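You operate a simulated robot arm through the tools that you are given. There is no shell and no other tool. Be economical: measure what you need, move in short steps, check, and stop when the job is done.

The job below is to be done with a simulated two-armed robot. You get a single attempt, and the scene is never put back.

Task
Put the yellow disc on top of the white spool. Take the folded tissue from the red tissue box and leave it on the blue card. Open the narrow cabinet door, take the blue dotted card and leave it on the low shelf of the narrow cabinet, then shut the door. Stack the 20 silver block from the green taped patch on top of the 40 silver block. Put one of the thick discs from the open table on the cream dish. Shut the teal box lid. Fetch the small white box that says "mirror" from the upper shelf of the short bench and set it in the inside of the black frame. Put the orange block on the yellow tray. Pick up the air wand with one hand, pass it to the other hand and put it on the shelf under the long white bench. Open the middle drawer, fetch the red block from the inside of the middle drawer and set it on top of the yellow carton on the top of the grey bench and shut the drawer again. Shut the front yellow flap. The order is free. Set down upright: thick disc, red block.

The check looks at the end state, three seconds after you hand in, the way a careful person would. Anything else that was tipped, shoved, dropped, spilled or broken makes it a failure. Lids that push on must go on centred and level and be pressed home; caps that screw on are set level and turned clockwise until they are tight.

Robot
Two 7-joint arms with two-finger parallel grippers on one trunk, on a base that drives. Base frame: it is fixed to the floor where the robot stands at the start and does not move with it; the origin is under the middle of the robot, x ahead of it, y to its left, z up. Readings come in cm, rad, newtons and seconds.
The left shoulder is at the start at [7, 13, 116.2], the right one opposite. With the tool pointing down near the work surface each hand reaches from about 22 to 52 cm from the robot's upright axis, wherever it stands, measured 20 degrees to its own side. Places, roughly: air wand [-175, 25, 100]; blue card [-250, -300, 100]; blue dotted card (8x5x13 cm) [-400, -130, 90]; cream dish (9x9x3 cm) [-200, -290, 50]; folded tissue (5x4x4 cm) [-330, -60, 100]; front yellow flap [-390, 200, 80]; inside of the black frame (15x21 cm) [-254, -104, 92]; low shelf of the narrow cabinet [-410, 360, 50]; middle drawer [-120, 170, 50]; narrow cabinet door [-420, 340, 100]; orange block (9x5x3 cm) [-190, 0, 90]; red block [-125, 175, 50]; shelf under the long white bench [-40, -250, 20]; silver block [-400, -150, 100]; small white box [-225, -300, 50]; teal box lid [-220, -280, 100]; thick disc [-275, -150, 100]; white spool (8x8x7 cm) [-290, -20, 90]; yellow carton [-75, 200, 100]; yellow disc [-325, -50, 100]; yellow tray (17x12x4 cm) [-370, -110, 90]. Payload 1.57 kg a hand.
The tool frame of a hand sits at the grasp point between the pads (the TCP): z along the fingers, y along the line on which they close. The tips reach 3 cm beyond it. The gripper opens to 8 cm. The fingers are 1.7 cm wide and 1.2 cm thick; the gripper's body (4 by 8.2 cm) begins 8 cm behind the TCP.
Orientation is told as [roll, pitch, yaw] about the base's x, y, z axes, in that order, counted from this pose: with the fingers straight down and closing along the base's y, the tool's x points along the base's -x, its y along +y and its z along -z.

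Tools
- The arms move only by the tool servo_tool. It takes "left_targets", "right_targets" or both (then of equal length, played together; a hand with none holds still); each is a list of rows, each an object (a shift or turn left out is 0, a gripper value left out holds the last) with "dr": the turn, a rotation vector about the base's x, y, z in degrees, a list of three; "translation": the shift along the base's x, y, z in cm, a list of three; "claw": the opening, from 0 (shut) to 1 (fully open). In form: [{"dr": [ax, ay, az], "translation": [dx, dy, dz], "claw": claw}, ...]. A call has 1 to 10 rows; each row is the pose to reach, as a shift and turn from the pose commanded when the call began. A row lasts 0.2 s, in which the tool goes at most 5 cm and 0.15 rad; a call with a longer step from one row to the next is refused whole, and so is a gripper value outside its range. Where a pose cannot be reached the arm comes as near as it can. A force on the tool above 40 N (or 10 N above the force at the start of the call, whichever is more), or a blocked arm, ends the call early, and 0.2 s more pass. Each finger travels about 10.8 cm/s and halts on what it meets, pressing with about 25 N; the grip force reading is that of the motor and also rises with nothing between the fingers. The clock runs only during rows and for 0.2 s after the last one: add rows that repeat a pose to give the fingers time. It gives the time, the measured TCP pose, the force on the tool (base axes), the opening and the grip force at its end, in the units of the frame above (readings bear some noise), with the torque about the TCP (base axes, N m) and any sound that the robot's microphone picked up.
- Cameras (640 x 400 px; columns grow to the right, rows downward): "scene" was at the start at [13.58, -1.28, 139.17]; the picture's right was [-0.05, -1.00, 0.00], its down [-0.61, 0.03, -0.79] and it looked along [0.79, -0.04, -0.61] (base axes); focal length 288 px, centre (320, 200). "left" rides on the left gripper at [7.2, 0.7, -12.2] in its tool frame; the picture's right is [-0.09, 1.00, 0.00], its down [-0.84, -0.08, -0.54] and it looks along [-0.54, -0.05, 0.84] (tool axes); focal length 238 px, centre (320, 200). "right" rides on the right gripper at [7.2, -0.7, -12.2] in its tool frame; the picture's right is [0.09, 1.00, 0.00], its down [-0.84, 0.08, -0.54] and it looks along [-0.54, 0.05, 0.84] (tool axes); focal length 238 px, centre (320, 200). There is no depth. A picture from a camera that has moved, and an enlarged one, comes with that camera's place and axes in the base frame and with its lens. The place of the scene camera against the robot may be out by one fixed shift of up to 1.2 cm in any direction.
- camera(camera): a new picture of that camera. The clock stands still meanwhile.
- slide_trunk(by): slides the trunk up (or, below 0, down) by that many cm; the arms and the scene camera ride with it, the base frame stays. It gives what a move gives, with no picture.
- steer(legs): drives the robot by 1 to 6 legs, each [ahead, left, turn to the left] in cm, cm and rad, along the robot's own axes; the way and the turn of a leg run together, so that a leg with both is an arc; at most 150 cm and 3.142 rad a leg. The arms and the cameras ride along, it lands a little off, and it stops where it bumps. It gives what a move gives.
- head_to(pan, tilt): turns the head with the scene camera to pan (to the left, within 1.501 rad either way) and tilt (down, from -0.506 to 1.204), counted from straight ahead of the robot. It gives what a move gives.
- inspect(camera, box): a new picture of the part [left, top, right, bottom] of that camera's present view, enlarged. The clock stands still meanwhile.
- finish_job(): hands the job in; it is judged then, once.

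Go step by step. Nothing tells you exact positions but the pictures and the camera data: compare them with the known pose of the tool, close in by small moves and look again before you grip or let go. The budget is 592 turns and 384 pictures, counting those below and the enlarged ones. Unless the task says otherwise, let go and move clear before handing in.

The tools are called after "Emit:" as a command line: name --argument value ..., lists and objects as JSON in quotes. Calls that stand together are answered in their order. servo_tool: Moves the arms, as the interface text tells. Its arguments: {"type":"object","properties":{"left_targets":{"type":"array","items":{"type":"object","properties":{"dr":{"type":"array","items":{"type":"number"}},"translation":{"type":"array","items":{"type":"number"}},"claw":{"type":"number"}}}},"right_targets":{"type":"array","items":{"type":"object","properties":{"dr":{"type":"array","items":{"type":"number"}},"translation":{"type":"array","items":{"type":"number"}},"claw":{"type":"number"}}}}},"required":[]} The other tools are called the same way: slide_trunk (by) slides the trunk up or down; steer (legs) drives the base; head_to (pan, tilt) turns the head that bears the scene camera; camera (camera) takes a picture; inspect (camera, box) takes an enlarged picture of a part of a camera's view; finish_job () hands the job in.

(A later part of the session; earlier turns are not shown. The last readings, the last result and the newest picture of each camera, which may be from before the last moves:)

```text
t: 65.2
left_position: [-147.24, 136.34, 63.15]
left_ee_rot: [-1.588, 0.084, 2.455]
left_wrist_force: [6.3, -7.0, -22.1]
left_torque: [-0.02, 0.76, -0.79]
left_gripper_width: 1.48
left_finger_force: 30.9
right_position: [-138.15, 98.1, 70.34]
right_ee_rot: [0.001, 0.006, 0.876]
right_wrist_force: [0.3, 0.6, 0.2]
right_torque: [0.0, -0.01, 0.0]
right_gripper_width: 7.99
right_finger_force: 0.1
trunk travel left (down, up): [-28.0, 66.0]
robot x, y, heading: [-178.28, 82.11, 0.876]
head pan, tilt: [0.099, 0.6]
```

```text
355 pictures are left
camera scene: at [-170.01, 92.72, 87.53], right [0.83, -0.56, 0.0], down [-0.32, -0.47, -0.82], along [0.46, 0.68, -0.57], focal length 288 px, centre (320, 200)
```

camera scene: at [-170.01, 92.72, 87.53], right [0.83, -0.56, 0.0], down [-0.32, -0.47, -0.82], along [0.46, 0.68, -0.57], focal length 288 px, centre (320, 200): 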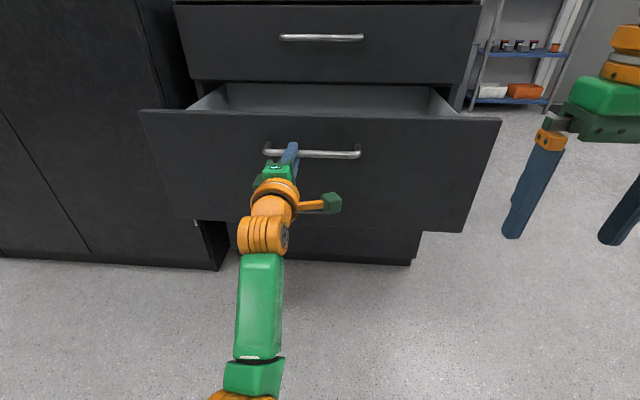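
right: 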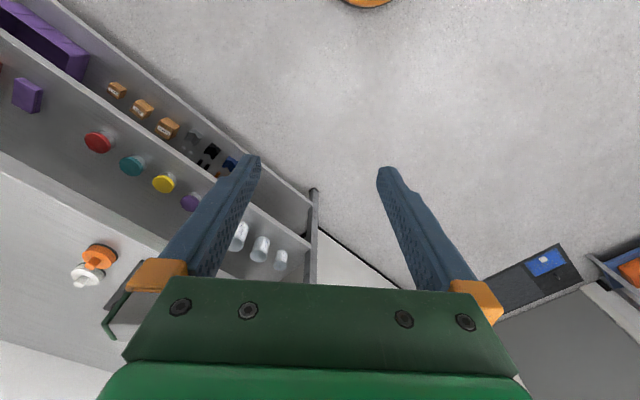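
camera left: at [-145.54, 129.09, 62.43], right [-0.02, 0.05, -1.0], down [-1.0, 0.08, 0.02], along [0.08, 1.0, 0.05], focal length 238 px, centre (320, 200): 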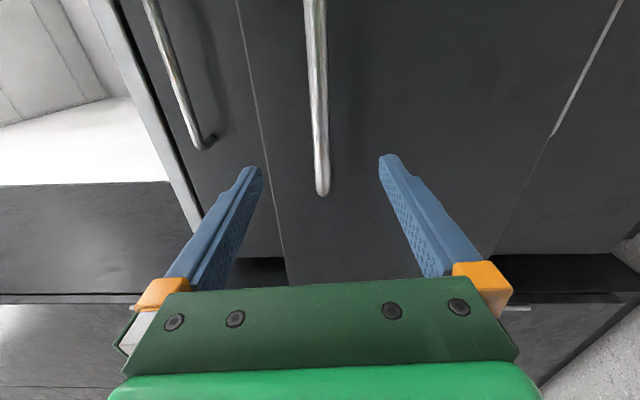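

Drawer is 24 cm open. I pull another 8 cm, then release and look inside.

Emit:
steer --legs '[[-8, 0, 0]]'

Emit:
servo_tool --left_targets '[{"claw": 0.4}, {"claw": 0.8}, {"claw": 1}]'

Emit:
camera --camera "scene"

```text
t: 66.3
left_position: [-152.88, 129.97, 63.72]
left_ee_rot: [-1.598, 0.086, 2.458]
left_wrist_force: [0.1, 0.1, 0.2]
left_torque: [-0.02, 0.0, 0.0]
left_gripper_width: 0.0
left_finger_force: 20.8
right_position: [-143.7, 91.84, 70.66]
right_ee_rot: [0.001, -0.002, 0.878]
right_wrist_force: [-0.6, 0.9, 0.0]
right_torque: [0.04, -0.02, -0.02]
right_gripper_width: 8.0
right_finger_force: 0.0
trunk travel left (down, up): [-28.0, 66.0]
robot x, y, heading: [-183.72, 76.1, 0.883]
head pan, tilt: [0.099, 0.6]
```

```text
t: 67.1
left_position: [-152.89, 129.98, 63.67]
left_ee_rot: [-1.597, 0.086, 2.459]
left_wrist_force: [1.0, 0.8, -0.3]
left_torque: [-0.01, 0.01, -0.01]
left_gripper_width: 8.02
left_finger_force: 0.0
right_position: [-143.68, 91.85, 70.57]
right_ee_rot: [0.002, 0.0, 0.877]
right_wrist_force: [-0.1, 0.3, 0.2]
right_torque: [-0.05, 0.0, 0.01]
right_gripper_width: 8.03
right_finger_force: 0.1
trunk travel left (down, up): [-28.0, 66.0]
robot x, y, heading: [-183.68, 76.07, 0.882]
head pan, tilt: [0.099, 0.6]
```

```text
354 pictures are left
camera scene: at [-175.55, 86.28, 87.62], right [0.83, -0.56, 0.0], down [-0.32, -0.47, -0.82], along [0.46, 0.68, -0.57], focal length 288 px, centre (320, 200)
```

scene: 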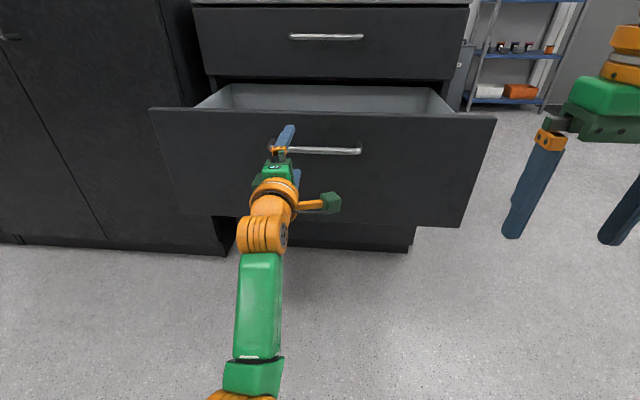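

The drawer reached its stop (~28 cm) and the grip slid off. I back the hand clear and look inside from above.

Emit:
servo_tool --left_targets '[{"translation": [-1.3, -1.55, 0]}, {"translation": [-2.6, -3.1, 0]}, {"translation": [-3.9, -4.6, 0]}]'

Emit:
slide_trunk --by 40

Emit:
camera --camera "scene"

```text
t: 68.1
left_position: [-158.29, 126.75, 66.86]
left_ee_rot: [-1.669, 0.056, 2.493]
left_wrist_force: [-0.4, 0.0, 0.5]
left_torque: [-0.01, 0.01, -0.02]
left_gripper_width: 7.98
left_finger_force: 0.0
right_position: [-143.76, 91.82, 70.73]
right_ee_rot: [0.0, 0.0, 0.876]
right_wrist_force: [0.9, -1.1, -1.0]
right_torque: [0.01, -0.01, 0.0]
right_gripper_width: 8.02
right_finger_force: 0.1
trunk travel left (down, up): [-28.0, 66.0]
robot x, y, heading: [-183.41, 76.33, 0.883]
head pan, tilt: [0.099, 0.6]
stopped in row 3 (left hand): the arm was blocked; the commanded pose is now the measured one
```

```text
t: 71.9
left_position: [-158.16, 126.83, 106.59]
left_ee_rot: [-1.665, 0.054, 2.49]
left_wrist_force: [-0.2, -0.7, 0.2]
left_torque: [0.01, -0.02, -0.01]
left_gripper_width: 8.02
left_finger_force: 0.1
right_position: [-143.66, 91.84, 110.64]
right_ee_rot: [0.002, -0.001, 0.878]
right_wrist_force: [0.6, 0.3, 0.0]
right_torque: [-0.01, -0.03, -0.03]
right_gripper_width: 8.02
right_finger_force: 0.1
trunk travel left (down, up): [-68.0, 26.0]
robot x, y, heading: [-183.52, 75.96, 0.879]
head pan, tilt: [0.099, 0.6]
```

```text
353 pictures are left
camera scene: at [-175.54, 86.29, 127.62], right [0.83, -0.56, 0.0], down [-0.32, -0.47, -0.82], along [0.46, 0.68, -0.57], focal length 288 px, centre (320, 200)
```

scene: 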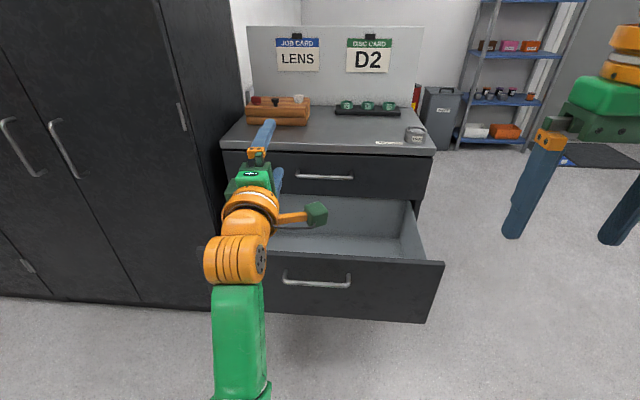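

The red block is probably hidden behind my left arm. I'll turn the left hand back to pointing down.

Emit:
servo_tool --left_targets '[{"dr": [-6.48, 5.35, 0]}, {"dr": [-12.95, 10.7, 0]}, {"dr": [-19.4, 16.1, 0]}, {"dr": [-25.9, 21.4, 0]}, {"dr": [-32.4, 26.8, 0]}, {"dr": [-38.9, 32.1, 0]}, {"dr": [-45.3, 37.5, 0]}, {"dr": [-51.8, 42.8, 0]}, {"dr": [-58.3, 48.2, 0]}, {"dr": [-64.8, 53.5, 0]}]'

Emit:
servo_tool --left_targets '[{"dr": [-3, 2.5, 0]}, {"dr": [-5, 4.1, 0]}, {"dr": [-5, 4.1, -8], "translation": [0, 0, 2]}, {"dr": [-5, 4.1, -16], "translation": [0, 0, 2]}]'

Emit:
camera --camera "left"

Emit:
camera --camera "scene"

```text
t: 74.1
left_position: [-165.24, 123.47, 103.33]
left_ee_rot: [-0.197, -0.021, 2.519]
left_wrist_force: [-0.1, -0.1, 1.0]
left_torque: [-0.03, 0.01, -0.02]
left_gripper_width: 8.0
left_finger_force: 0.1
left hand out of reach, approached as far as the arm can: row 8, 9, 10
right_position: [-143.67, 91.78, 110.61]
right_ee_rot: [0.003, -0.003, 0.879]
right_wrist_force: [0.5, 0.0, 0.3]
right_torque: [-0.02, 0.02, -0.01]
right_gripper_width: 8.02
right_finger_force: 0.0
trunk travel left (down, up): [-68.0, 26.0]
robot x, y, heading: [-183.76, 75.56, 0.88]
head pan, tilt: [0.099, 0.6]
```

```text
t: 75.1
left_position: [-167.89, 121.43, 104.46]
left_ee_rot: [-0.084, -0.014, 2.258]
left_wrist_force: [-0.4, -0.1, 0.4]
left_torque: [0.0, 0.01, 0.03]
left_gripper_width: 8.0
left_finger_force: 0.1
left hand out of reach, approached as far as the arm can: row 1, 2, 3, 4
right_position: [-143.79, 91.94, 110.72]
right_ee_rot: [0.0, 0.001, 0.877]
right_wrist_force: [0.8, -0.2, -0.7]
right_torque: [-0.04, -0.01, 0.04]
right_gripper_width: 8.0
right_finger_force: 0.0
trunk travel left (down, up): [-68.0, 26.0]
robot x, y, heading: [-183.65, 76.3, 0.88]
head pan, tilt: [0.099, 0.6]
```

```text
352 pictures are left
camera left: at [-164.4, 114.74, 116.46], right [-0.83, -0.56, -0.08], down [-0.5, 0.66, 0.56], along [-0.26, 0.5, -0.83], focal length 238 px, centre (320, 200)
```

left: 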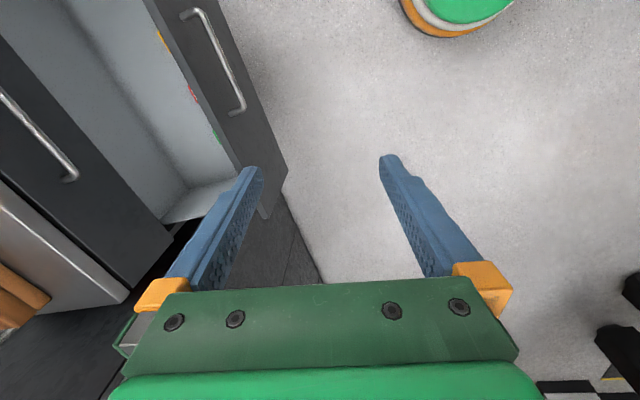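

```text
351 pictures are left
camera scene: at [-175.62, 86.38, 127.62], right [0.83, -0.56, 0.0], down [-0.31, -0.47, -0.82], along [0.46, 0.68, -0.57], focal length 288 px, centre (320, 200)
```

scene: 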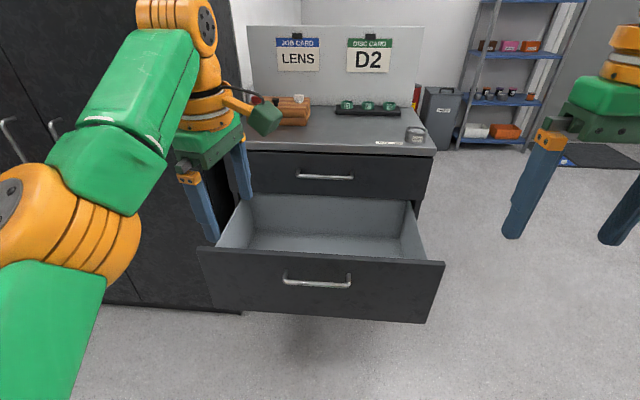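

The block lies near the drawer's front panel. I square the left hand, move closer and look down.

Emit:
servo_tool --left_targets '[{"dr": [0, 0, -8.5], "translation": [1, 0.5, 0]}, {"dr": [0, 0, -17], "translation": [2, 1, 0]}, {"dr": [0, 0, -25.5], "translation": [3, 1, 0]}, {"dr": [0, 0, -34], "translation": [4, 1, 0]}, {"dr": [0, 0, -42.5], "translation": [5, 1, 0]}, {"dr": [0, 0, -51], "translation": [6, 1, 0]}, {"dr": [0, 0, -59.5], "translation": [7, 0, 0]}, {"dr": [0, 0, -68], "translation": [7, 0, 0]}, {"dr": [0, 0, -76], "translation": [7, 0, 0]}, {"dr": [-4, 3, -79], "translation": [7, 0, 0]}]'

Emit:
steer --legs '[[18, 0, 0]]'

Emit:
slide_trunk --by 14

Emit:
head_to --pan 0.1 --tilt 1.0

Emit:
camera --camera "scene"

Emit:
camera --camera "left"

```text
t: 77.3
left_position: [-166.44, 119.73, 101.05]
left_ee_rot: [-0.05, 0.041, 0.868]
left_wrist_force: [0.4, 0.3, 0.0]
left_torque: [-0.03, -0.02, -0.02]
left_gripper_width: 7.98
left_finger_force: 0.0
left hand out of reach, approached as far as the arm can: row 1, 2, 3, 4, 5, 6, 7, 8, 9, 10
right_position: [-143.68, 91.92, 110.54]
right_ee_rot: [0.0, 0.001, 0.878]
right_wrist_force: [-0.1, -0.9, -0.1]
right_torque: [-0.02, -0.01, 0.0]
right_gripper_width: 7.98
right_finger_force: 0.0
trunk travel left (down, up): [-68.0, 26.0]
robot x, y, heading: [-183.69, 75.91, 0.88]
head pan, tilt: [0.099, 0.6]
```

```text
t: 78.8
left_position: [-155.28, 133.61, 101.2]
left_ee_rot: [-0.049, 0.037, 0.872]
left_wrist_force: [0.3, -0.9, -0.1]
left_torque: [0.01, -0.02, 0.01]
left_gripper_width: 7.99
left_finger_force: 0.2
right_position: [-132.29, 105.94, 110.64]
right_ee_rot: [0.003, -0.003, 0.882]
right_wrist_force: [-1.0, -0.6, 0.0]
right_torque: [0.02, -0.02, -0.01]
right_gripper_width: 7.97
right_finger_force: 0.1
trunk travel left (down, up): [-68.0, 26.0]
robot x, y, heading: [-171.73, 90.03, 0.883]
head pan, tilt: [0.099, 0.6]
```

```text
t: 80.5
left_position: [-155.19, 133.68, 115.14]
left_ee_rot: [-0.048, 0.038, 0.875]
left_wrist_force: [-0.5, 0.6, 0.7]
left_torque: [0.0, 0.01, -0.02]
left_gripper_width: 8.01
left_finger_force: 0.1
right_position: [-132.23, 106.26, 124.7]
right_ee_rot: [0.003, -0.001, 0.882]
right_wrist_force: [0.2, -0.2, 0.2]
right_torque: [0.03, 0.01, -0.01]
right_gripper_width: 7.97
right_finger_force: 0.1
trunk travel left (down, up): [-82.0, 12.0]
robot x, y, heading: [-172.0, 90.2, 0.886]
head pan, tilt: [0.099, 0.6]
```

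```text
t: 81.4
left_position: [-155.18, 133.76, 115.19]
left_ee_rot: [-0.049, 0.039, 0.873]
left_wrist_force: [-0.2, 0.9, -1.5]
left_torque: [0.04, 0.01, 0.02]
left_gripper_width: 7.98
left_finger_force: 0.0
right_position: [-132.28, 106.1, 124.76]
right_ee_rot: [0.003, -0.003, 0.882]
right_wrist_force: [-0.3, -0.9, 0.4]
right_torque: [0.01, -0.03, -0.01]
right_gripper_width: 8.03
right_finger_force: 0.0
trunk travel left (down, up): [-82.0, 12.0]
robot x, y, heading: [-171.74, 90.12, 0.884]
head pan, tilt: [0.099, 1.0]
```

```text
350 pictures are left
camera scene: at [-165.01, 98.86, 138.43], right [0.83, -0.55, 0.0], down [-0.47, -0.7, -0.54], along [0.3, 0.45, -0.84], focal length 288 px, centre (320, 200)
```

scene: 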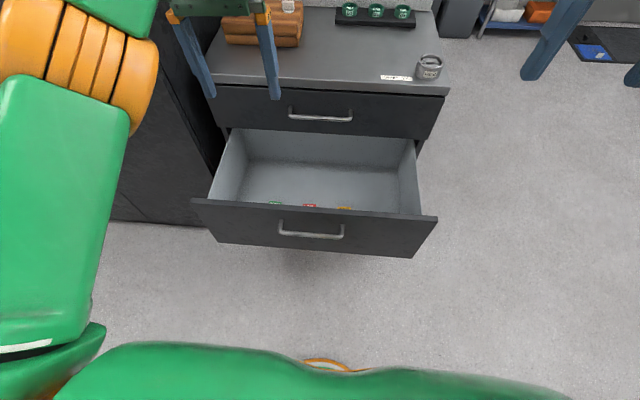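

```text
349 pictures are left
camera left: at [-160.37, 129.34, 127.51], right [-0.7, 0.71, -0.05], down [0.59, 0.62, 0.51], along [0.4, 0.33, -0.86], focal length 238 px, centre (320, 200)
```

left: 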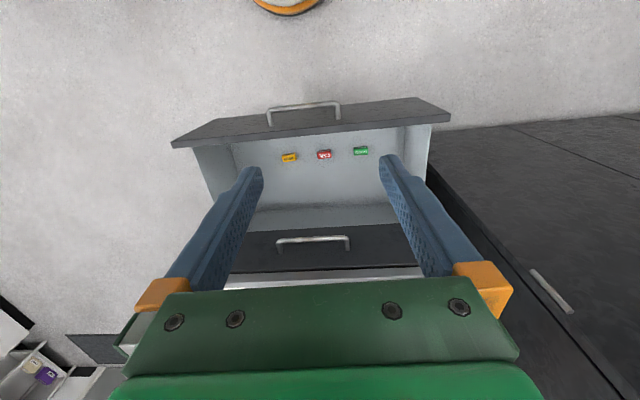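

I see yellow, red, green blocks in the drawer. Zoom in.

Emit:
inspect --camera "left" --box '[240, 90, 420, 210]'

Emit:
inspect --camera "scene" --box '[190, 60, 460, 260]'

```text
3.33 times, centred on (330, 150) of left
camera zoom: at [-160.37, 129.34, 127.51], right [-0.7, 0.71, -0.05], down [0.59, 0.62, 0.51], along [0.4, 0.33, -0.86], focal length 794 px, centre (287, 367)
```

zoom: 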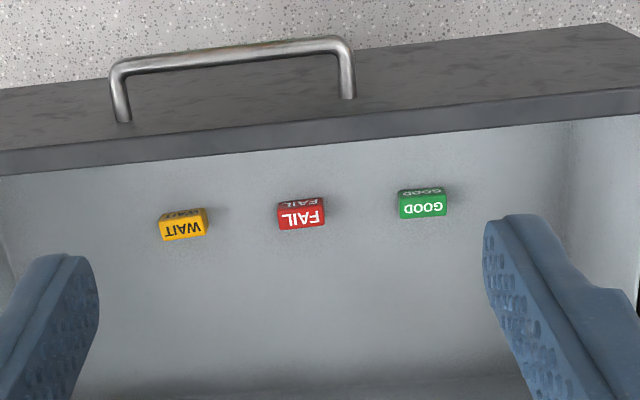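

```text
2.00 times, centred on (325, 160) of scene
camera zoom: at [-165.01, 98.86, 138.43], right [0.83, -0.55, 0.0], down [-0.47, -0.7, -0.54], along [0.3, 0.45, -0.84], focal length 576 px, centre (310, 280)
```

zoom: 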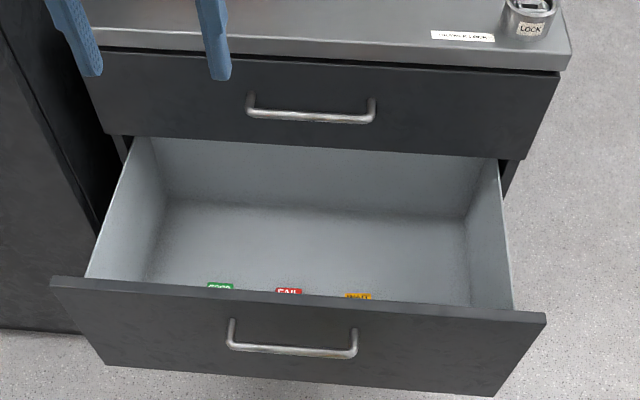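

The red "FAIL" block is in the middle at about (-140,146,56). I move in and lower toward it.

Emit:
steer --legs '[[14, 0, 0]]'

Emit:
slide_trunk --by -30

Emit:
camera --camera "left"

Emit:
camera --camera "scene"

```text
t: 82.7
left_position: [-146.54, 144.31, 115.28]
left_ee_rot: [-0.049, 0.033, 0.876]
left_wrist_force: [0.0, 0.9, 0.0]
left_torque: [0.03, -0.03, -0.01]
left_gripper_width: 7.98
left_finger_force: 0.0
right_position: [-123.58, 116.74, 124.69]
right_ee_rot: [0.003, -0.005, 0.883]
right_wrist_force: [-0.3, -0.6, 0.4]
right_torque: [0.04, 0.0, -0.01]
right_gripper_width: 7.99
right_finger_force: 0.2
trunk travel left (down, up): [-82.0, 12.0]
robot x, y, heading: [-163.05, 101.02, 0.887]
head pan, tilt: [0.099, 1.0]
```

```text
t: 85.7
left_position: [-146.38, 144.63, 84.99]
left_ee_rot: [-0.049, 0.04, 0.874]
left_wrist_force: [0.0, 0.3, 0.0]
left_torque: [-0.02, -0.01, 0.01]
left_gripper_width: 8.02
left_finger_force: 0.0
right_position: [-123.4, 117.11, 94.67]
right_ee_rot: [-0.001, -0.002, 0.883]
right_wrist_force: [0.7, -0.4, 0.6]
right_torque: [0.01, -0.01, -0.02]
right_gripper_width: 7.99
right_finger_force: 0.2
trunk travel left (down, up): [-52.0, 42.0]
robot x, y, heading: [-163.12, 100.82, 0.888]
head pan, tilt: [0.099, 1.0]
```

```text
346 pictures are left
camera left: at [-151.57, 140.24, 97.52], right [-0.71, 0.71, -0.05], down [0.59, 0.63, 0.51], along [0.39, 0.33, -0.86], focal length 238 px, centre (320, 200)
```

left: 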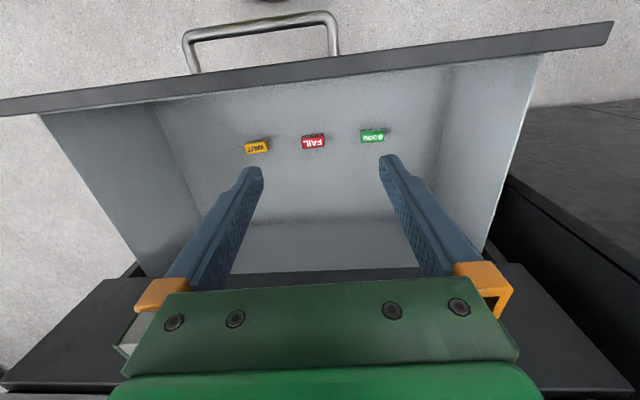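

```text
345 pictures are left
camera scene: at [-156.15, 109.75, 108.42], right [0.83, -0.55, 0.0], down [-0.46, -0.7, -0.54], along [0.3, 0.45, -0.84], focal length 288 px, centre (320, 200)
```

scene: 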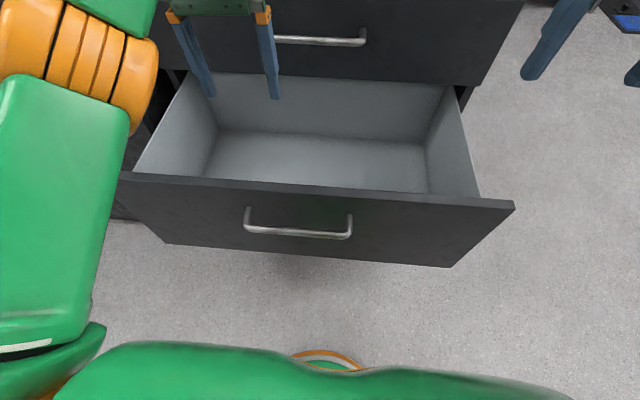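

Triangulation puts the block centre at about (-137.6,148.3,45.4). I advance 5 cm, lower, then align the hand above it.

Emit:
steer --legs '[[5, 0, 0]]'

Emit:
slide_trunk --by -14

Emit:
servo_tool --left_targets '[{"translation": [2, 0, -3], "dr": [1.4, -1.1, 0]}, {"translation": [4, 0, -6], "dr": [2.8, -2.2, 0]}, {"translation": [5, 0, -9], "dr": [2.8, -2.2, 0]}]'

Emit:
camera --camera "left"

```text
t: 86.6
left_position: [-143.3, 148.49, 85.17]
left_ee_rot: [-0.048, 0.039, 0.876]
left_wrist_force: [0.4, 0.1, 0.1]
left_torque: [-0.02, 0.02, 0.0]
left_gripper_width: 8.0
left_finger_force: 0.1
right_position: [-120.3, 121.05, 94.6]
right_ee_rot: [0.002, -0.003, 0.885]
right_wrist_force: [-0.5, 0.5, 0.1]
right_torque: [-0.05, 0.03, -0.02]
right_gripper_width: 8.0
right_finger_force: 0.1
trunk travel left (down, up): [-52.0, 42.0]
robot x, y, heading: [-159.73, 104.59, 0.886]
head pan, tilt: [0.099, 1.0]
```

```text
t: 88.3
left_position: [-143.15, 148.52, 71.15]
left_ee_rot: [-0.048, 0.039, 0.875]
left_wrist_force: [-0.1, 0.3, 0.3]
left_torque: [0.02, -0.02, 0.0]
left_gripper_width: 8.01
left_finger_force: 0.0
right_position: [-120.23, 121.06, 80.71]
right_ee_rot: [-0.001, -0.001, 0.885]
right_wrist_force: [-0.1, 0.7, 0.2]
right_torque: [-0.01, -0.01, 0.02]
right_gripper_width: 8.0
right_finger_force: 0.0
trunk travel left (down, up): [-38.0, 56.0]
robot x, y, heading: [-160.17, 105.09, 0.886]
head pan, tilt: [0.099, 1.0]
```

```text
t: 89.1
left_position: [-137.76, 148.81, 62.08]
left_ee_rot: [-0.048, -0.022, 0.877]
left_wrist_force: [-0.5, 0.7, -0.1]
left_torque: [0.01, 0.0, -0.02]
left_gripper_width: 8.02
left_finger_force: 0.1
left hand out of reach, approached as far as the arm can: row 2, 3
right_position: [-120.18, 121.02, 80.67]
right_ee_rot: [0.001, 0.001, 0.886]
right_wrist_force: [-0.5, 0.8, -0.2]
right_torque: [0.01, 0.02, -0.01]
right_gripper_width: 8.0
right_finger_force: 0.1
trunk travel left (down, up): [-38.0, 56.0]
robot x, y, heading: [-159.77, 104.85, 0.888]
head pan, tilt: [0.099, 1.0]
```

```text
344 pictures are left
camera left: at [-143.4, 143.88, 74.13], right [-0.7, 0.71, -0.04], down [0.57, 0.6, 0.56], along [0.42, 0.37, -0.83], focal length 238 px, centre (320, 200)
```

left: 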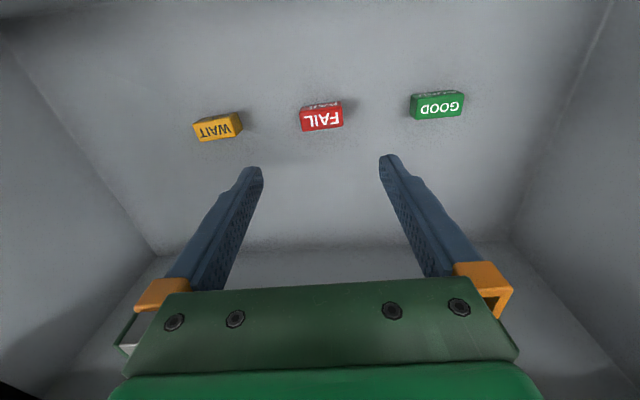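

The block lines up under the hand. I descend with the arm in steps and watch the reach.

Emit:
servo_tool --left_targets '[{"translation": [-0.2, -0.4, -2.5]}, {"translation": [-0.3, -0.4, -5]}, {"translation": [-0.3, -0.4, -7.5]}]'

Emit:
camera --camera "scene"

```text
t: 89.9
left_position: [-137.2, 149.41, 54.79]
left_ee_rot: [-0.047, -0.021, 0.876]
left_wrist_force: [-0.1, 0.5, 0.5]
left_torque: [-0.02, 0.06, -0.02]
left_gripper_width: 7.99
left_finger_force: 0.0
left hand out of reach, approached as far as the arm can: row 1, 2, 3
right_position: [-120.13, 121.0, 80.64]
right_ee_rot: [0.0, -0.001, 0.885]
right_wrist_force: [0.1, -0.3, -0.3]
right_torque: [-0.02, 0.0, 0.02]
right_gripper_width: 8.01
right_finger_force: 0.1
trunk travel left (down, up): [-38.0, 56.0]
robot x, y, heading: [-160.18, 105.08, 0.885]
head pan, tilt: [0.099, 1.0]
```

```text
343 pictures are left
camera scene: at [-152.95, 113.69, 94.42], right [0.83, -0.55, 0.0], down [-0.46, -0.7, -0.54], along [0.3, 0.45, -0.84], focal length 288 px, centre (320, 200)
```

scene: 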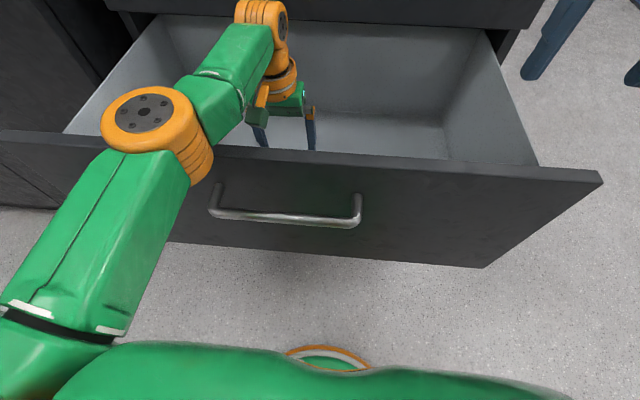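

The elbow is low near the drawer front; better to raise the trunk and reach down.

Emit:
slide_trunk --by 14

Emit:
servo_tool --left_targets '[{"translation": [-0.2, -0.2, -3]}, {"translation": [-0.4, -0.5, -6]}, {"translation": [-0.6, -0.8, -9]}, {"translation": [-0.8, -1.0, -12]}, {"translation": [-0.8, -1.0, -15]}]'

Emit:
camera --camera "scene"

Emit:
camera --camera "left"

```text
t: 91.6
left_position: [-137.06, 149.5, 68.69]
left_ee_rot: [-0.048, -0.02, 0.876]
left_wrist_force: [0.1, 0.9, 0.1]
left_torque: [0.0, 0.02, -0.03]
left_gripper_width: 8.01
left_finger_force: 0.2
right_position: [-120.28, 121.02, 94.64]
right_ee_rot: [0.001, -0.004, 0.885]
right_wrist_force: [-0.1, -0.8, 0.2]
right_torque: [-0.02, 0.0, 0.01]
right_gripper_width: 7.99
right_finger_force: 0.1
trunk travel left (down, up): [-52.0, 42.0]
robot x, y, heading: [-159.55, 104.96, 0.891]
head pan, tilt: [0.099, 1.0]
```

```text
t: 92.8
left_position: [-138.21, 147.73, 53.91]
left_ee_rot: [-0.049, -0.023, 0.876]
left_wrist_force: [-0.5, 0.8, 0.4]
left_torque: [0.02, 0.02, -0.03]
left_gripper_width: 7.99
left_finger_force: 0.0
left hand out of reach, approached as far as the arm can: row 2, 3, 5
right_position: [-120.17, 120.93, 94.77]
right_ee_rot: [0.001, -0.003, 0.884]
right_wrist_force: [0.0, -0.2, 0.9]
right_torque: [-0.01, -0.04, 0.03]
right_gripper_width: 8.01
right_finger_force: 0.1
trunk travel left (down, up): [-52.0, 42.0]
robot x, y, heading: [-160.02, 104.97, 0.886]
head pan, tilt: [0.099, 1.0]
```

```text
342 pictures are left
camera scene: at [-152.96, 113.68, 108.42], right [0.83, -0.55, 0.0], down [-0.46, -0.7, -0.54], along [0.3, 0.45, -0.84], focal length 288 px, centre (320, 200)
```

scene: 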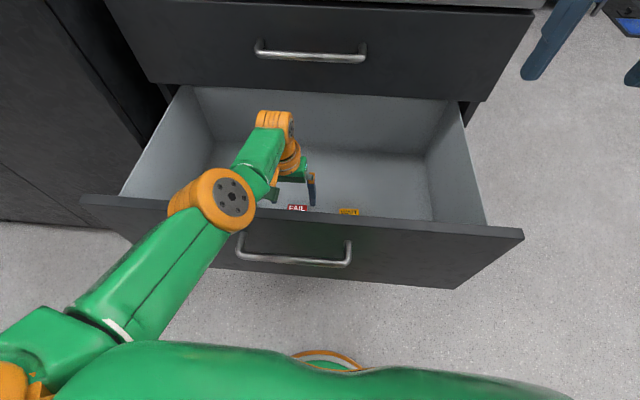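

```text
341 pictures are left
camera left: at [-144.01, 142.9, 65.86], right [-0.7, 0.71, -0.04], down [0.57, 0.6, 0.56], along [0.43, 0.37, -0.82], focal length 238 px, centre (320, 200)
```

left: 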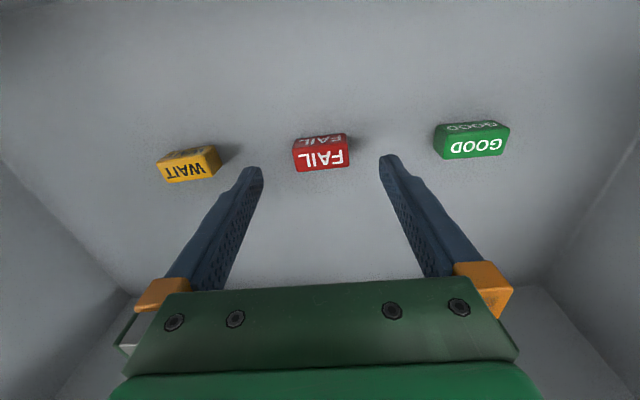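

Good view. Shift 0.9 cm forward and descend to z≈47, then look.

Emit:
servo_tool --left_targets '[{"translation": [0.3, 0.4, -2.5]}, {"translation": [0.6, 0.7, -5]}, {"translation": [0.6, 0.7, -6.7]}]'

Emit:
camera --camera "left"

```text
t: 93.6
left_position: [-139.8, 146.39, 48.7]
left_ee_rot: [-0.048, -0.022, 0.877]
left_wrist_force: [-0.6, -0.7, 0.5]
left_torque: [0.0, -0.01, 0.02]
left_gripper_width: 7.99
left_finger_force: 0.1
left hand out of reach, approached as far as the arm can: row 1, 2, 3
right_position: [-120.08, 121.05, 94.63]
right_ee_rot: [0.0, -0.001, 0.885]
right_wrist_force: [-1.2, 0.3, 0.0]
right_torque: [-0.01, -0.01, 0.01]
right_gripper_width: 8.0
right_finger_force: 0.1
trunk travel left (down, up): [-52.0, 42.0]
robot x, y, heading: [-159.81, 104.67, 0.886]
head pan, tilt: [0.099, 1.0]
```

```text
340 pictures are left
camera left: at [-145.43, 141.39, 60.75], right [-0.7, 0.71, -0.04], down [0.57, 0.6, 0.56], along [0.43, 0.37, -0.83], focal length 238 px, centre (320, 200)
```

left: 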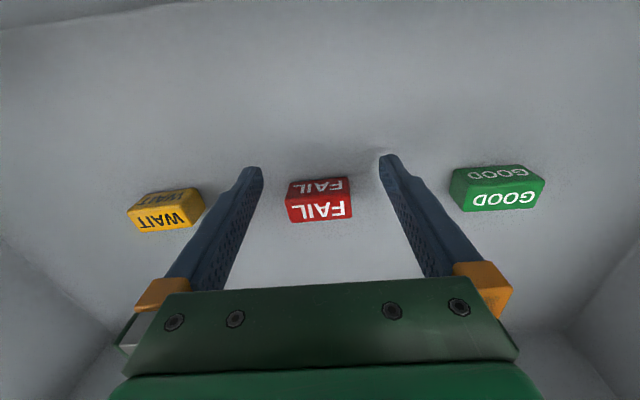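

Reach limit at this trunk height. I raise the hand, lower the trunk 7 cm and try again.

Emit:
servo_tool --left_targets '[{"translation": [0, 0, 4]}, {"translation": [1, 1, 8]}, {"translation": [2, 2, 11]}]'

Emit:
slide_trunk --by -8

Emit:
servo_tool --left_targets '[{"translation": [0.1, 0, -1]}, {"translation": [0.2, 0, -3]}]'

Emit:
camera --camera "left"

```text
t: 94.4
left_position: [-137.81, 148.64, 59.83]
left_ee_rot: [-0.047, -0.021, 0.875]
left_wrist_force: [0.0, -0.7, 0.0]
left_torque: [0.03, 0.0, 0.0]
left_gripper_width: 8.0
left_finger_force: 0.0
right_position: [-120.12, 121.0, 94.71]
right_ee_rot: [0.003, -0.003, 0.884]
right_wrist_force: [-0.1, 0.0, -0.6]
right_torque: [0.01, -0.01, -0.02]
right_gripper_width: 7.99
right_finger_force: 0.0
trunk travel left (down, up): [-52.0, 42.0]
robot x, y, heading: [-159.73, 104.42, 0.885]
head pan, tilt: [0.099, 1.0]
```

```text
t: 95.5
left_position: [-138.0, 148.54, 52.42]
left_ee_rot: [-0.046, -0.031, 0.876]
left_wrist_force: [-0.1, 0.2, 0.1]
left_torque: [-0.01, 0.01, -0.01]
left_gripper_width: 8.0
left_finger_force: 0.1
right_position: [-120.4, 120.64, 86.84]
right_ee_rot: [0.002, -0.008, 0.884]
right_wrist_force: [-0.5, -1.0, -0.3]
right_torque: [0.02, -0.03, -0.02]
right_gripper_width: 8.01
right_finger_force: 0.0
trunk travel left (down, up): [-44.0, 50.0]
robot x, y, heading: [-159.93, 104.39, 0.891]
head pan, tilt: [0.099, 1.0]
```

```text
t: 96.1
left_position: [-137.64, 148.22, 48.95]
left_ee_rot: [-0.043, -0.025, 0.876]
left_wrist_force: [-1.5, 0.0, -1.4]
left_torque: [-0.02, -0.07, 0.01]
left_gripper_width: 7.98
left_finger_force: 0.1
right_position: [-120.05, 120.44, 86.63]
right_ee_rot: [0.007, -0.005, 0.883]
right_wrist_force: [-1.1, 0.0, -0.2]
right_torque: [-0.05, -0.03, 0.02]
right_gripper_width: 7.99
right_finger_force: 0.0
trunk travel left (down, up): [-44.0, 50.0]
robot x, y, heading: [-160.29, 104.63, 0.889]
head pan, tilt: [0.099, 1.0]
```

```text
339 pictures are left
camera left: at [-143.33, 143.15, 60.95], right [-0.7, 0.71, -0.04], down [0.57, 0.6, 0.57], along [0.43, 0.38, -0.82], focal length 238 px, centre (320, 200)
```

left: 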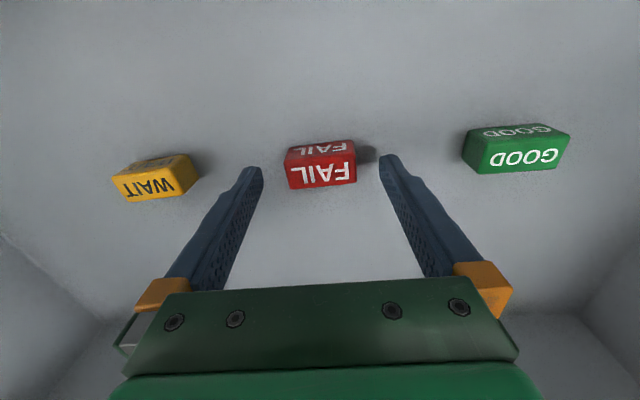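

Aligned. Descend 2 cm and grip.

Emit:
servo_tool --left_targets '[{"translation": [0, 0, -1.2]}, {"translation": [0, 0, -2.2]}, {"translation": [0, 0, -2.2]}]'

Emit:
camera --camera "left"

```text
t: 96.9
left_position: [-137.66, 148.51, 48.4]
left_ee_rot: [-0.035, -0.05, 0.877]
left_wrist_force: [0.0, -0.3, 0.1]
left_torque: [-0.01, 0.0, 0.02]
left_gripper_width: 8.01
left_finger_force: 0.1
left hand out of reach, approached as far as the arm can: row 1, 2, 3
right_position: [-119.98, 120.4, 86.97]
right_ee_rot: [0.011, -0.008, 0.884]
right_wrist_force: [1.3, -0.1, -0.3]
right_torque: [-0.03, 0.0, 0.03]
right_gripper_width: 8.03
right_finger_force: 0.1
trunk travel left (down, up): [-44.0, 50.0]
robot x, y, heading: [-160.21, 104.66, 0.89]
head pan, tilt: [0.099, 1.0]
```

```text
338 pictures are left
camera left: at [-143.4, 143.28, 60.11], right [-0.71, 0.71, -0.03], down [0.56, 0.59, 0.59], along [0.43, 0.4, -0.81], focal length 238 px, centre (320, 200)
```

left: 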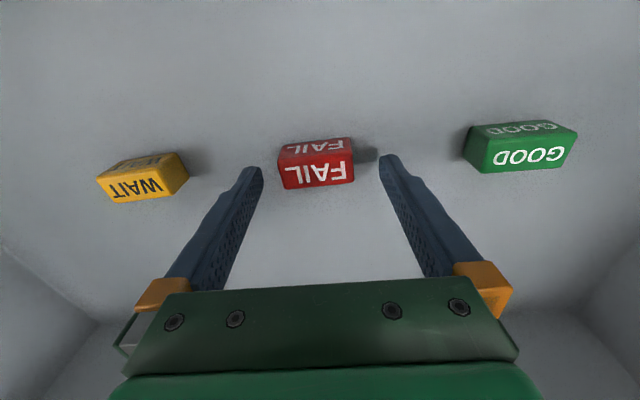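

The forearm seems to be resting on the drawer front. I'll lift, raise the trunk and tilt the tool forward 25° so the forearm clears.

Emit:
servo_tool --left_targets '[{"translation": [0, 0, 3]}, {"translation": [0, 0, 6]}, {"translation": [0, 0, 9]}]'

Emit:
slide_trunk --by 10

Emit:
servo_tool --left_targets '[{"dr": [6.4, -5.3, 0], "translation": [0, 0, -1]}, {"dr": [12.9, -10.6, 0], "translation": [0, 0, -2]}, {"dr": [19.4, -16, 0], "translation": [0, 0, -3]}, {"dr": [19.4, -16, 0], "translation": [0, 0, -5]}, {"dr": [19.4, -16, 0], "translation": [0, 0, -8]}]'

Emit:
camera --camera "left"

Emit:
camera --camera "scene"

```text
t: 97.7
left_position: [-137.06, 149.19, 55.51]
left_ee_rot: [-0.047, -0.017, 0.875]
left_wrist_force: [-0.3, -0.2, -0.2]
left_torque: [0.0, 0.0, 0.01]
left_gripper_width: 8.02
left_finger_force: 0.1
left hand out of reach, approached as far as the arm can: row 1, 2, 3
right_position: [-120.23, 120.91, 86.63]
right_ee_rot: [0.0, -0.002, 0.884]
right_wrist_force: [0.3, -0.4, 0.2]
right_torque: [0.01, -0.01, -0.02]
right_gripper_width: 7.98
right_finger_force: 0.0
trunk travel left (down, up): [-44.0, 50.0]
robot x, y, heading: [-159.71, 105.02, 0.882]
head pan, tilt: [0.099, 1.0]
```

```text
t: 99.1
left_position: [-137.03, 149.21, 65.63]
left_ee_rot: [-0.046, -0.02, 0.876]
left_wrist_force: [0.5, -0.5, 0.0]
left_torque: [0.01, 0.02, -0.04]
left_gripper_width: 7.99
left_finger_force: 0.0
right_position: [-120.17, 120.9, 96.69]
right_ee_rot: [0.001, -0.002, 0.885]
right_wrist_force: [0.0, 0.4, 0.0]
right_torque: [0.02, -0.01, 0.04]
right_gripper_width: 8.01
right_finger_force: 0.0
trunk travel left (down, up): [-54.0, 40.0]
robot x, y, heading: [-159.7, 104.77, 0.887]
head pan, tilt: [0.099, 1.0]
```

```text
t: 100.3
left_position: [-132.52, 152.65, 55.25]
left_ee_rot: [-0.042, -0.458, 0.874]
left_wrist_force: [-0.2, -1.6, -1.1]
left_torque: [0.01, -0.02, 0.01]
left_gripper_width: 8.0
left_finger_force: 0.0
left hand out of reach, approached as far as the arm can: row 1, 2, 3, 4, 5
right_position: [-120.05, 121.14, 96.58]
right_ee_rot: [0.0, -0.001, 0.884]
right_wrist_force: [0.0, 0.1, -0.1]
right_torque: [-0.01, 0.01, 0.0]
right_gripper_width: 8.0
right_finger_force: 0.1
trunk travel left (down, up): [-54.0, 40.0]
robot x, y, heading: [-160.36, 104.87, 0.881]
head pan, tilt: [0.099, 1.0]
```

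```text
337 pictures are left
camera left: at [-141.06, 144.34, 62.9], right [-0.7, 0.72, 0.0], down [0.37, 0.36, 0.86], along [0.61, 0.6, -0.51], focal length 238 px, centre (320, 200)
```

left: 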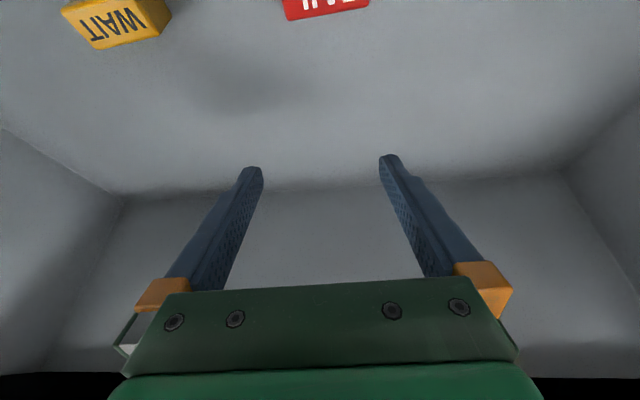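

```text
336 pictures are left
camera scene: at [-152.96, 113.7, 110.42], right [0.83, -0.55, 0.0], down [-0.46, -0.7, -0.54], along [0.3, 0.45, -0.84], focal length 288 px, centre (320, 200)
```

scene: 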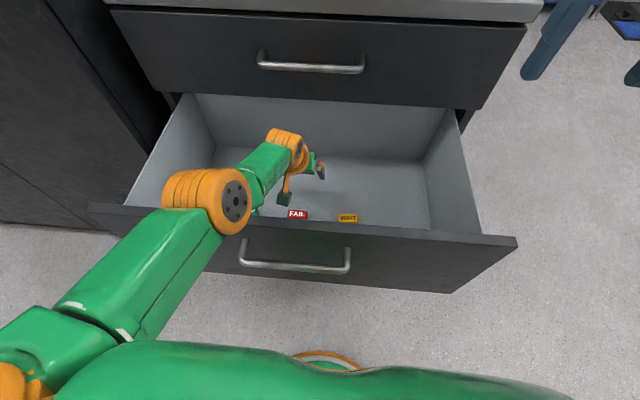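

With the tilt the wrist is now on the near side of its range. I raise the trunk a bit and go down toward the block.

Emit:
slide_trunk --by 6

Emit:
servo_tool --left_targets '[{"translation": [-0.7, -0.6, -2.5]}, {"translation": [-2, -1.6, -5]}, {"translation": [-3.4, -2.8, -7.5]}, {"translation": [-4.5, -3.6, -9]}]'

Emit:
camera --camera "left"

```text
t: 101.3
left_position: [-132.71, 152.63, 61.18]
left_ee_rot: [-0.045, -0.457, 0.875]
left_wrist_force: [-0.8, -0.2, -0.6]
left_torque: [-0.02, 0.01, -0.02]
left_gripper_width: 7.99
left_finger_force: 0.0
right_position: [-120.1, 120.97, 102.72]
right_ee_rot: [0.001, -0.002, 0.886]
right_wrist_force: [0.4, 0.2, 0.0]
right_torque: [0.01, 0.02, -0.03]
right_gripper_width: 7.99
right_finger_force: 0.2
trunk travel left (down, up): [-60.0, 34.0]
robot x, y, heading: [-159.82, 104.97, 0.89]
head pan, tilt: [0.099, 1.0]
```

```text
t: 102.3
left_position: [-136.68, 149.43, 51.82]
left_ee_rot: [-0.041, -0.458, 0.873]
left_wrist_force: [10.1, 13.0, 10.2]
left_torque: [-2.05, 1.75, -0.07]
left_gripper_width: 8.01
left_finger_force: 0.1
left hand out of reach, approached as far as the arm can: row 4
right_position: [-119.89, 121.23, 102.48]
right_ee_rot: [0.001, 0.002, 0.882]
right_wrist_force: [0.2, 0.5, -0.8]
right_torque: [0.0, 0.01, 0.04]
right_gripper_width: 8.0
right_finger_force: 0.0
trunk travel left (down, up): [-60.0, 34.0]
robot x, y, heading: [-159.82, 104.69, 0.887]
head pan, tilt: [0.099, 1.0]
```

```text
335 pictures are left
camera left: at [-145.08, 141.21, 59.57], right [-0.7, 0.72, 0.0], down [0.37, 0.36, 0.86], along [0.61, 0.6, -0.51], focal length 238 px, centre (320, 200)
```

left: 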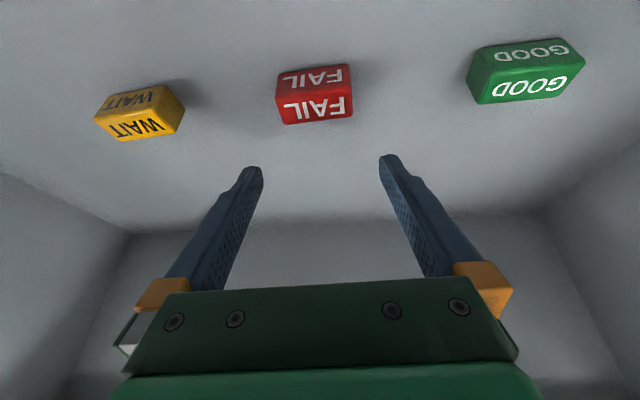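

The gripper touched the drawer's front panel from inside. I'll lift, reduce the tilt to ~10° and use a medium trunk height.

Emit:
servo_tool --left_targets '[{"translation": [0.8, 1, 2]}, {"translation": [0.8, 1, 5]}, {"dr": [-5.8, 4.8, 0], "translation": [0, 0.6, 8]}, {"dr": [-11.6, 9.6, 0], "translation": [-0.8, -0.4, 11]}]'

Emit:
slide_trunk --by -9

Emit:
camera --camera "left"

```text
t: 103.3
left_position: [-136.04, 150.17, 62.23]
left_ee_rot: [-0.044, -0.189, 0.875]
left_wrist_force: [-0.3, -0.1, 1.1]
left_torque: [-0.01, -0.02, -0.01]
left_gripper_width: 8.01
left_finger_force: 0.0
left hand out of reach, approached as far as the arm can: row 2, 3, 4
right_position: [-120.11, 121.02, 102.62]
right_ee_rot: [0.001, -0.003, 0.884]
right_wrist_force: [0.4, 0.0, 0.4]
right_torque: [0.0, -0.03, 0.0]
right_gripper_width: 7.98
right_finger_force: 0.0
trunk travel left (down, up): [-60.0, 34.0]
robot x, y, heading: [-159.81, 104.59, 0.885]
head pan, tilt: [0.099, 1.0]
```

```text
t: 104.5
left_position: [-136.04, 150.19, 53.05]
left_ee_rot: [-0.043, -0.191, 0.875]
left_wrist_force: [-0.6, 0.0, 0.1]
left_torque: [0.03, 0.01, 0.0]
left_gripper_width: 7.98
left_finger_force: 0.1
right_position: [-120.21, 121.01, 93.6]
right_ee_rot: [0.0, -0.001, 0.885]
right_wrist_force: [-0.2, -0.6, -0.4]
right_torque: [0.0, 0.01, 0.02]
right_gripper_width: 7.99
right_finger_force: 0.0
trunk travel left (down, up): [-51.0, 43.0]
robot x, y, heading: [-159.81, 104.78, 0.883]
head pan, tilt: [0.099, 1.0]
```

```text
334 pictures are left
camera left: at [-142.93, 143.83, 63.74], right [-0.7, 0.71, -0.03], down [0.5, 0.52, 0.69], along [0.51, 0.47, -0.72], focal length 238 px, centre (320, 200)
```

left: 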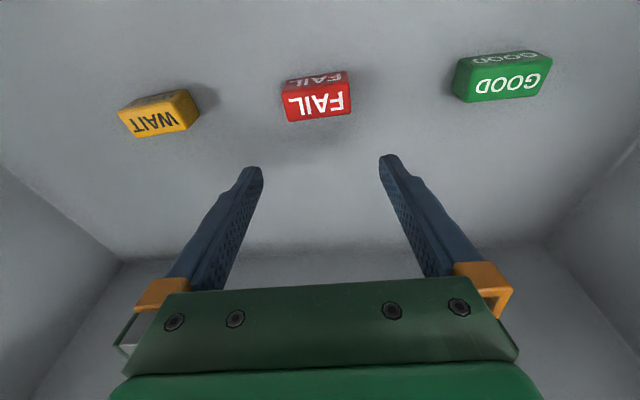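

Now descend to the block (delta about -1.6,-2,-6).

Emit:
servo_tool --left_targets '[{"translation": [-0.6, -0.8, -2]}, {"translation": [-1.2, -1.6, -4]}, {"translation": [-1.6, -2, -6]}]'

Emit:
camera --camera "left"

```text
t: 105.3
left_position: [-137.55, 148.28, 47.19]
left_ee_rot: [-0.044, -0.192, 0.876]
left_wrist_force: [-0.6, 0.3, 0.8]
left_torque: [-0.03, 0.0, 0.01]
left_gripper_width: 7.99
left_finger_force: 0.0
right_position: [-120.15, 121.05, 93.6]
right_ee_rot: [0.001, -0.001, 0.884]
right_wrist_force: [0.3, -0.6, 0.0]
right_torque: [0.01, -0.03, 0.01]
right_gripper_width: 7.99
right_finger_force: 0.0
trunk travel left (down, up): [-51.0, 43.0]
robot x, y, heading: [-160.02, 105.02, 0.894]
head pan, tilt: [0.099, 1.0]
```

```text
333 pictures are left
camera left: at [-144.49, 141.84, 57.75], right [-0.7, 0.71, -0.03], down [0.5, 0.52, 0.69], along [0.51, 0.47, -0.72], focal length 238 px, centre (320, 200)
```

left: 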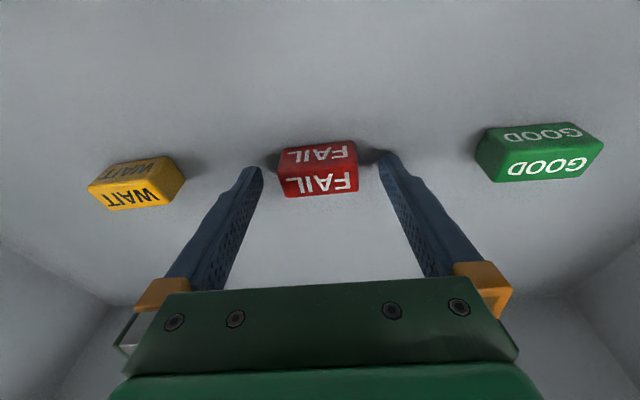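

Block sits between fingertips. Drop 0.8 cm more, close, and lift.

Emit:
servo_tool --left_targets '[{"translation": [0, 0, -0.8]}, {"translation": [0, 0, -0.8], "claw": 0.6}, {"translation": [0, 0, -0.8], "claw": 0.3}, {"translation": [0, 0, -0.8], "claw": 0}, {"translation": [0, 0, -0.8], "claw": 0}]'

Emit:
servo_tool --left_targets '[{"translation": [0.5, 0.6, 2]}, {"translation": [1, 1.2, 4.5]}, {"translation": [1.6, 2, 7.5]}, {"translation": [1.6, 2, 11]}]'

Emit:
camera --camera "left"

```text
t: 106.5
left_position: [-137.74, 148.24, 46.9]
left_ee_rot: [-0.044, -0.195, 0.876]
left_wrist_force: [-0.7, 0.8, 1.0]
left_torque: [0.03, 0.03, -0.03]
left_gripper_width: 4.88
left_finger_force: 25.2
left hand out of reach, approached as far as the arm can: row 1, 2, 3, 4, 5
right_position: [-120.09, 121.16, 93.71]
right_ee_rot: [0.003, -0.001, 0.885]
right_wrist_force: [-0.2, -0.6, -0.2]
right_torque: [-0.02, -0.02, -0.04]
right_gripper_width: 7.98
right_finger_force: 0.0
trunk travel left (down, up): [-51.0, 43.0]
robot x, y, heading: [-159.66, 104.6, 0.891]
head pan, tilt: [0.099, 1.0]
```

```text
t: 107.5
left_position: [-135.1, 150.94, 57.29]
left_ee_rot: [-0.044, -0.189, 0.877]
left_wrist_force: [1.0, -0.4, 0.3]
left_torque: [-0.01, 0.02, -0.01]
left_gripper_width: 4.86
left_finger_force: 25.1
left hand out of reach, approached as far as the arm can: row 2, 3, 4
right_position: [-120.14, 120.94, 93.73]
right_ee_rot: [0.002, -0.003, 0.885]
right_wrist_force: [-0.7, 1.1, -0.2]
right_torque: [0.0, -0.04, -0.01]
right_gripper_width: 8.02
right_finger_force: 0.1
trunk travel left (down, up): [-51.0, 43.0]
robot x, y, heading: [-160.07, 104.67, 0.891]
head pan, tilt: [0.099, 1.0]
```

```text
332 pictures are left
camera left: at [-142.0, 144.46, 67.84], right [-0.7, 0.71, -0.03], down [0.5, 0.52, 0.69], along [0.51, 0.47, -0.72], focal length 238 px, centre (320, 200)
```

left: 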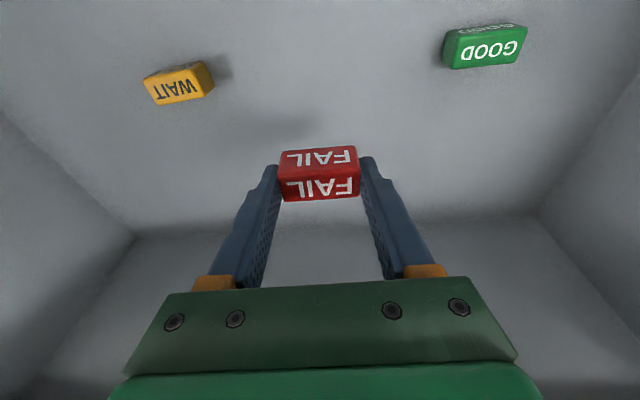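

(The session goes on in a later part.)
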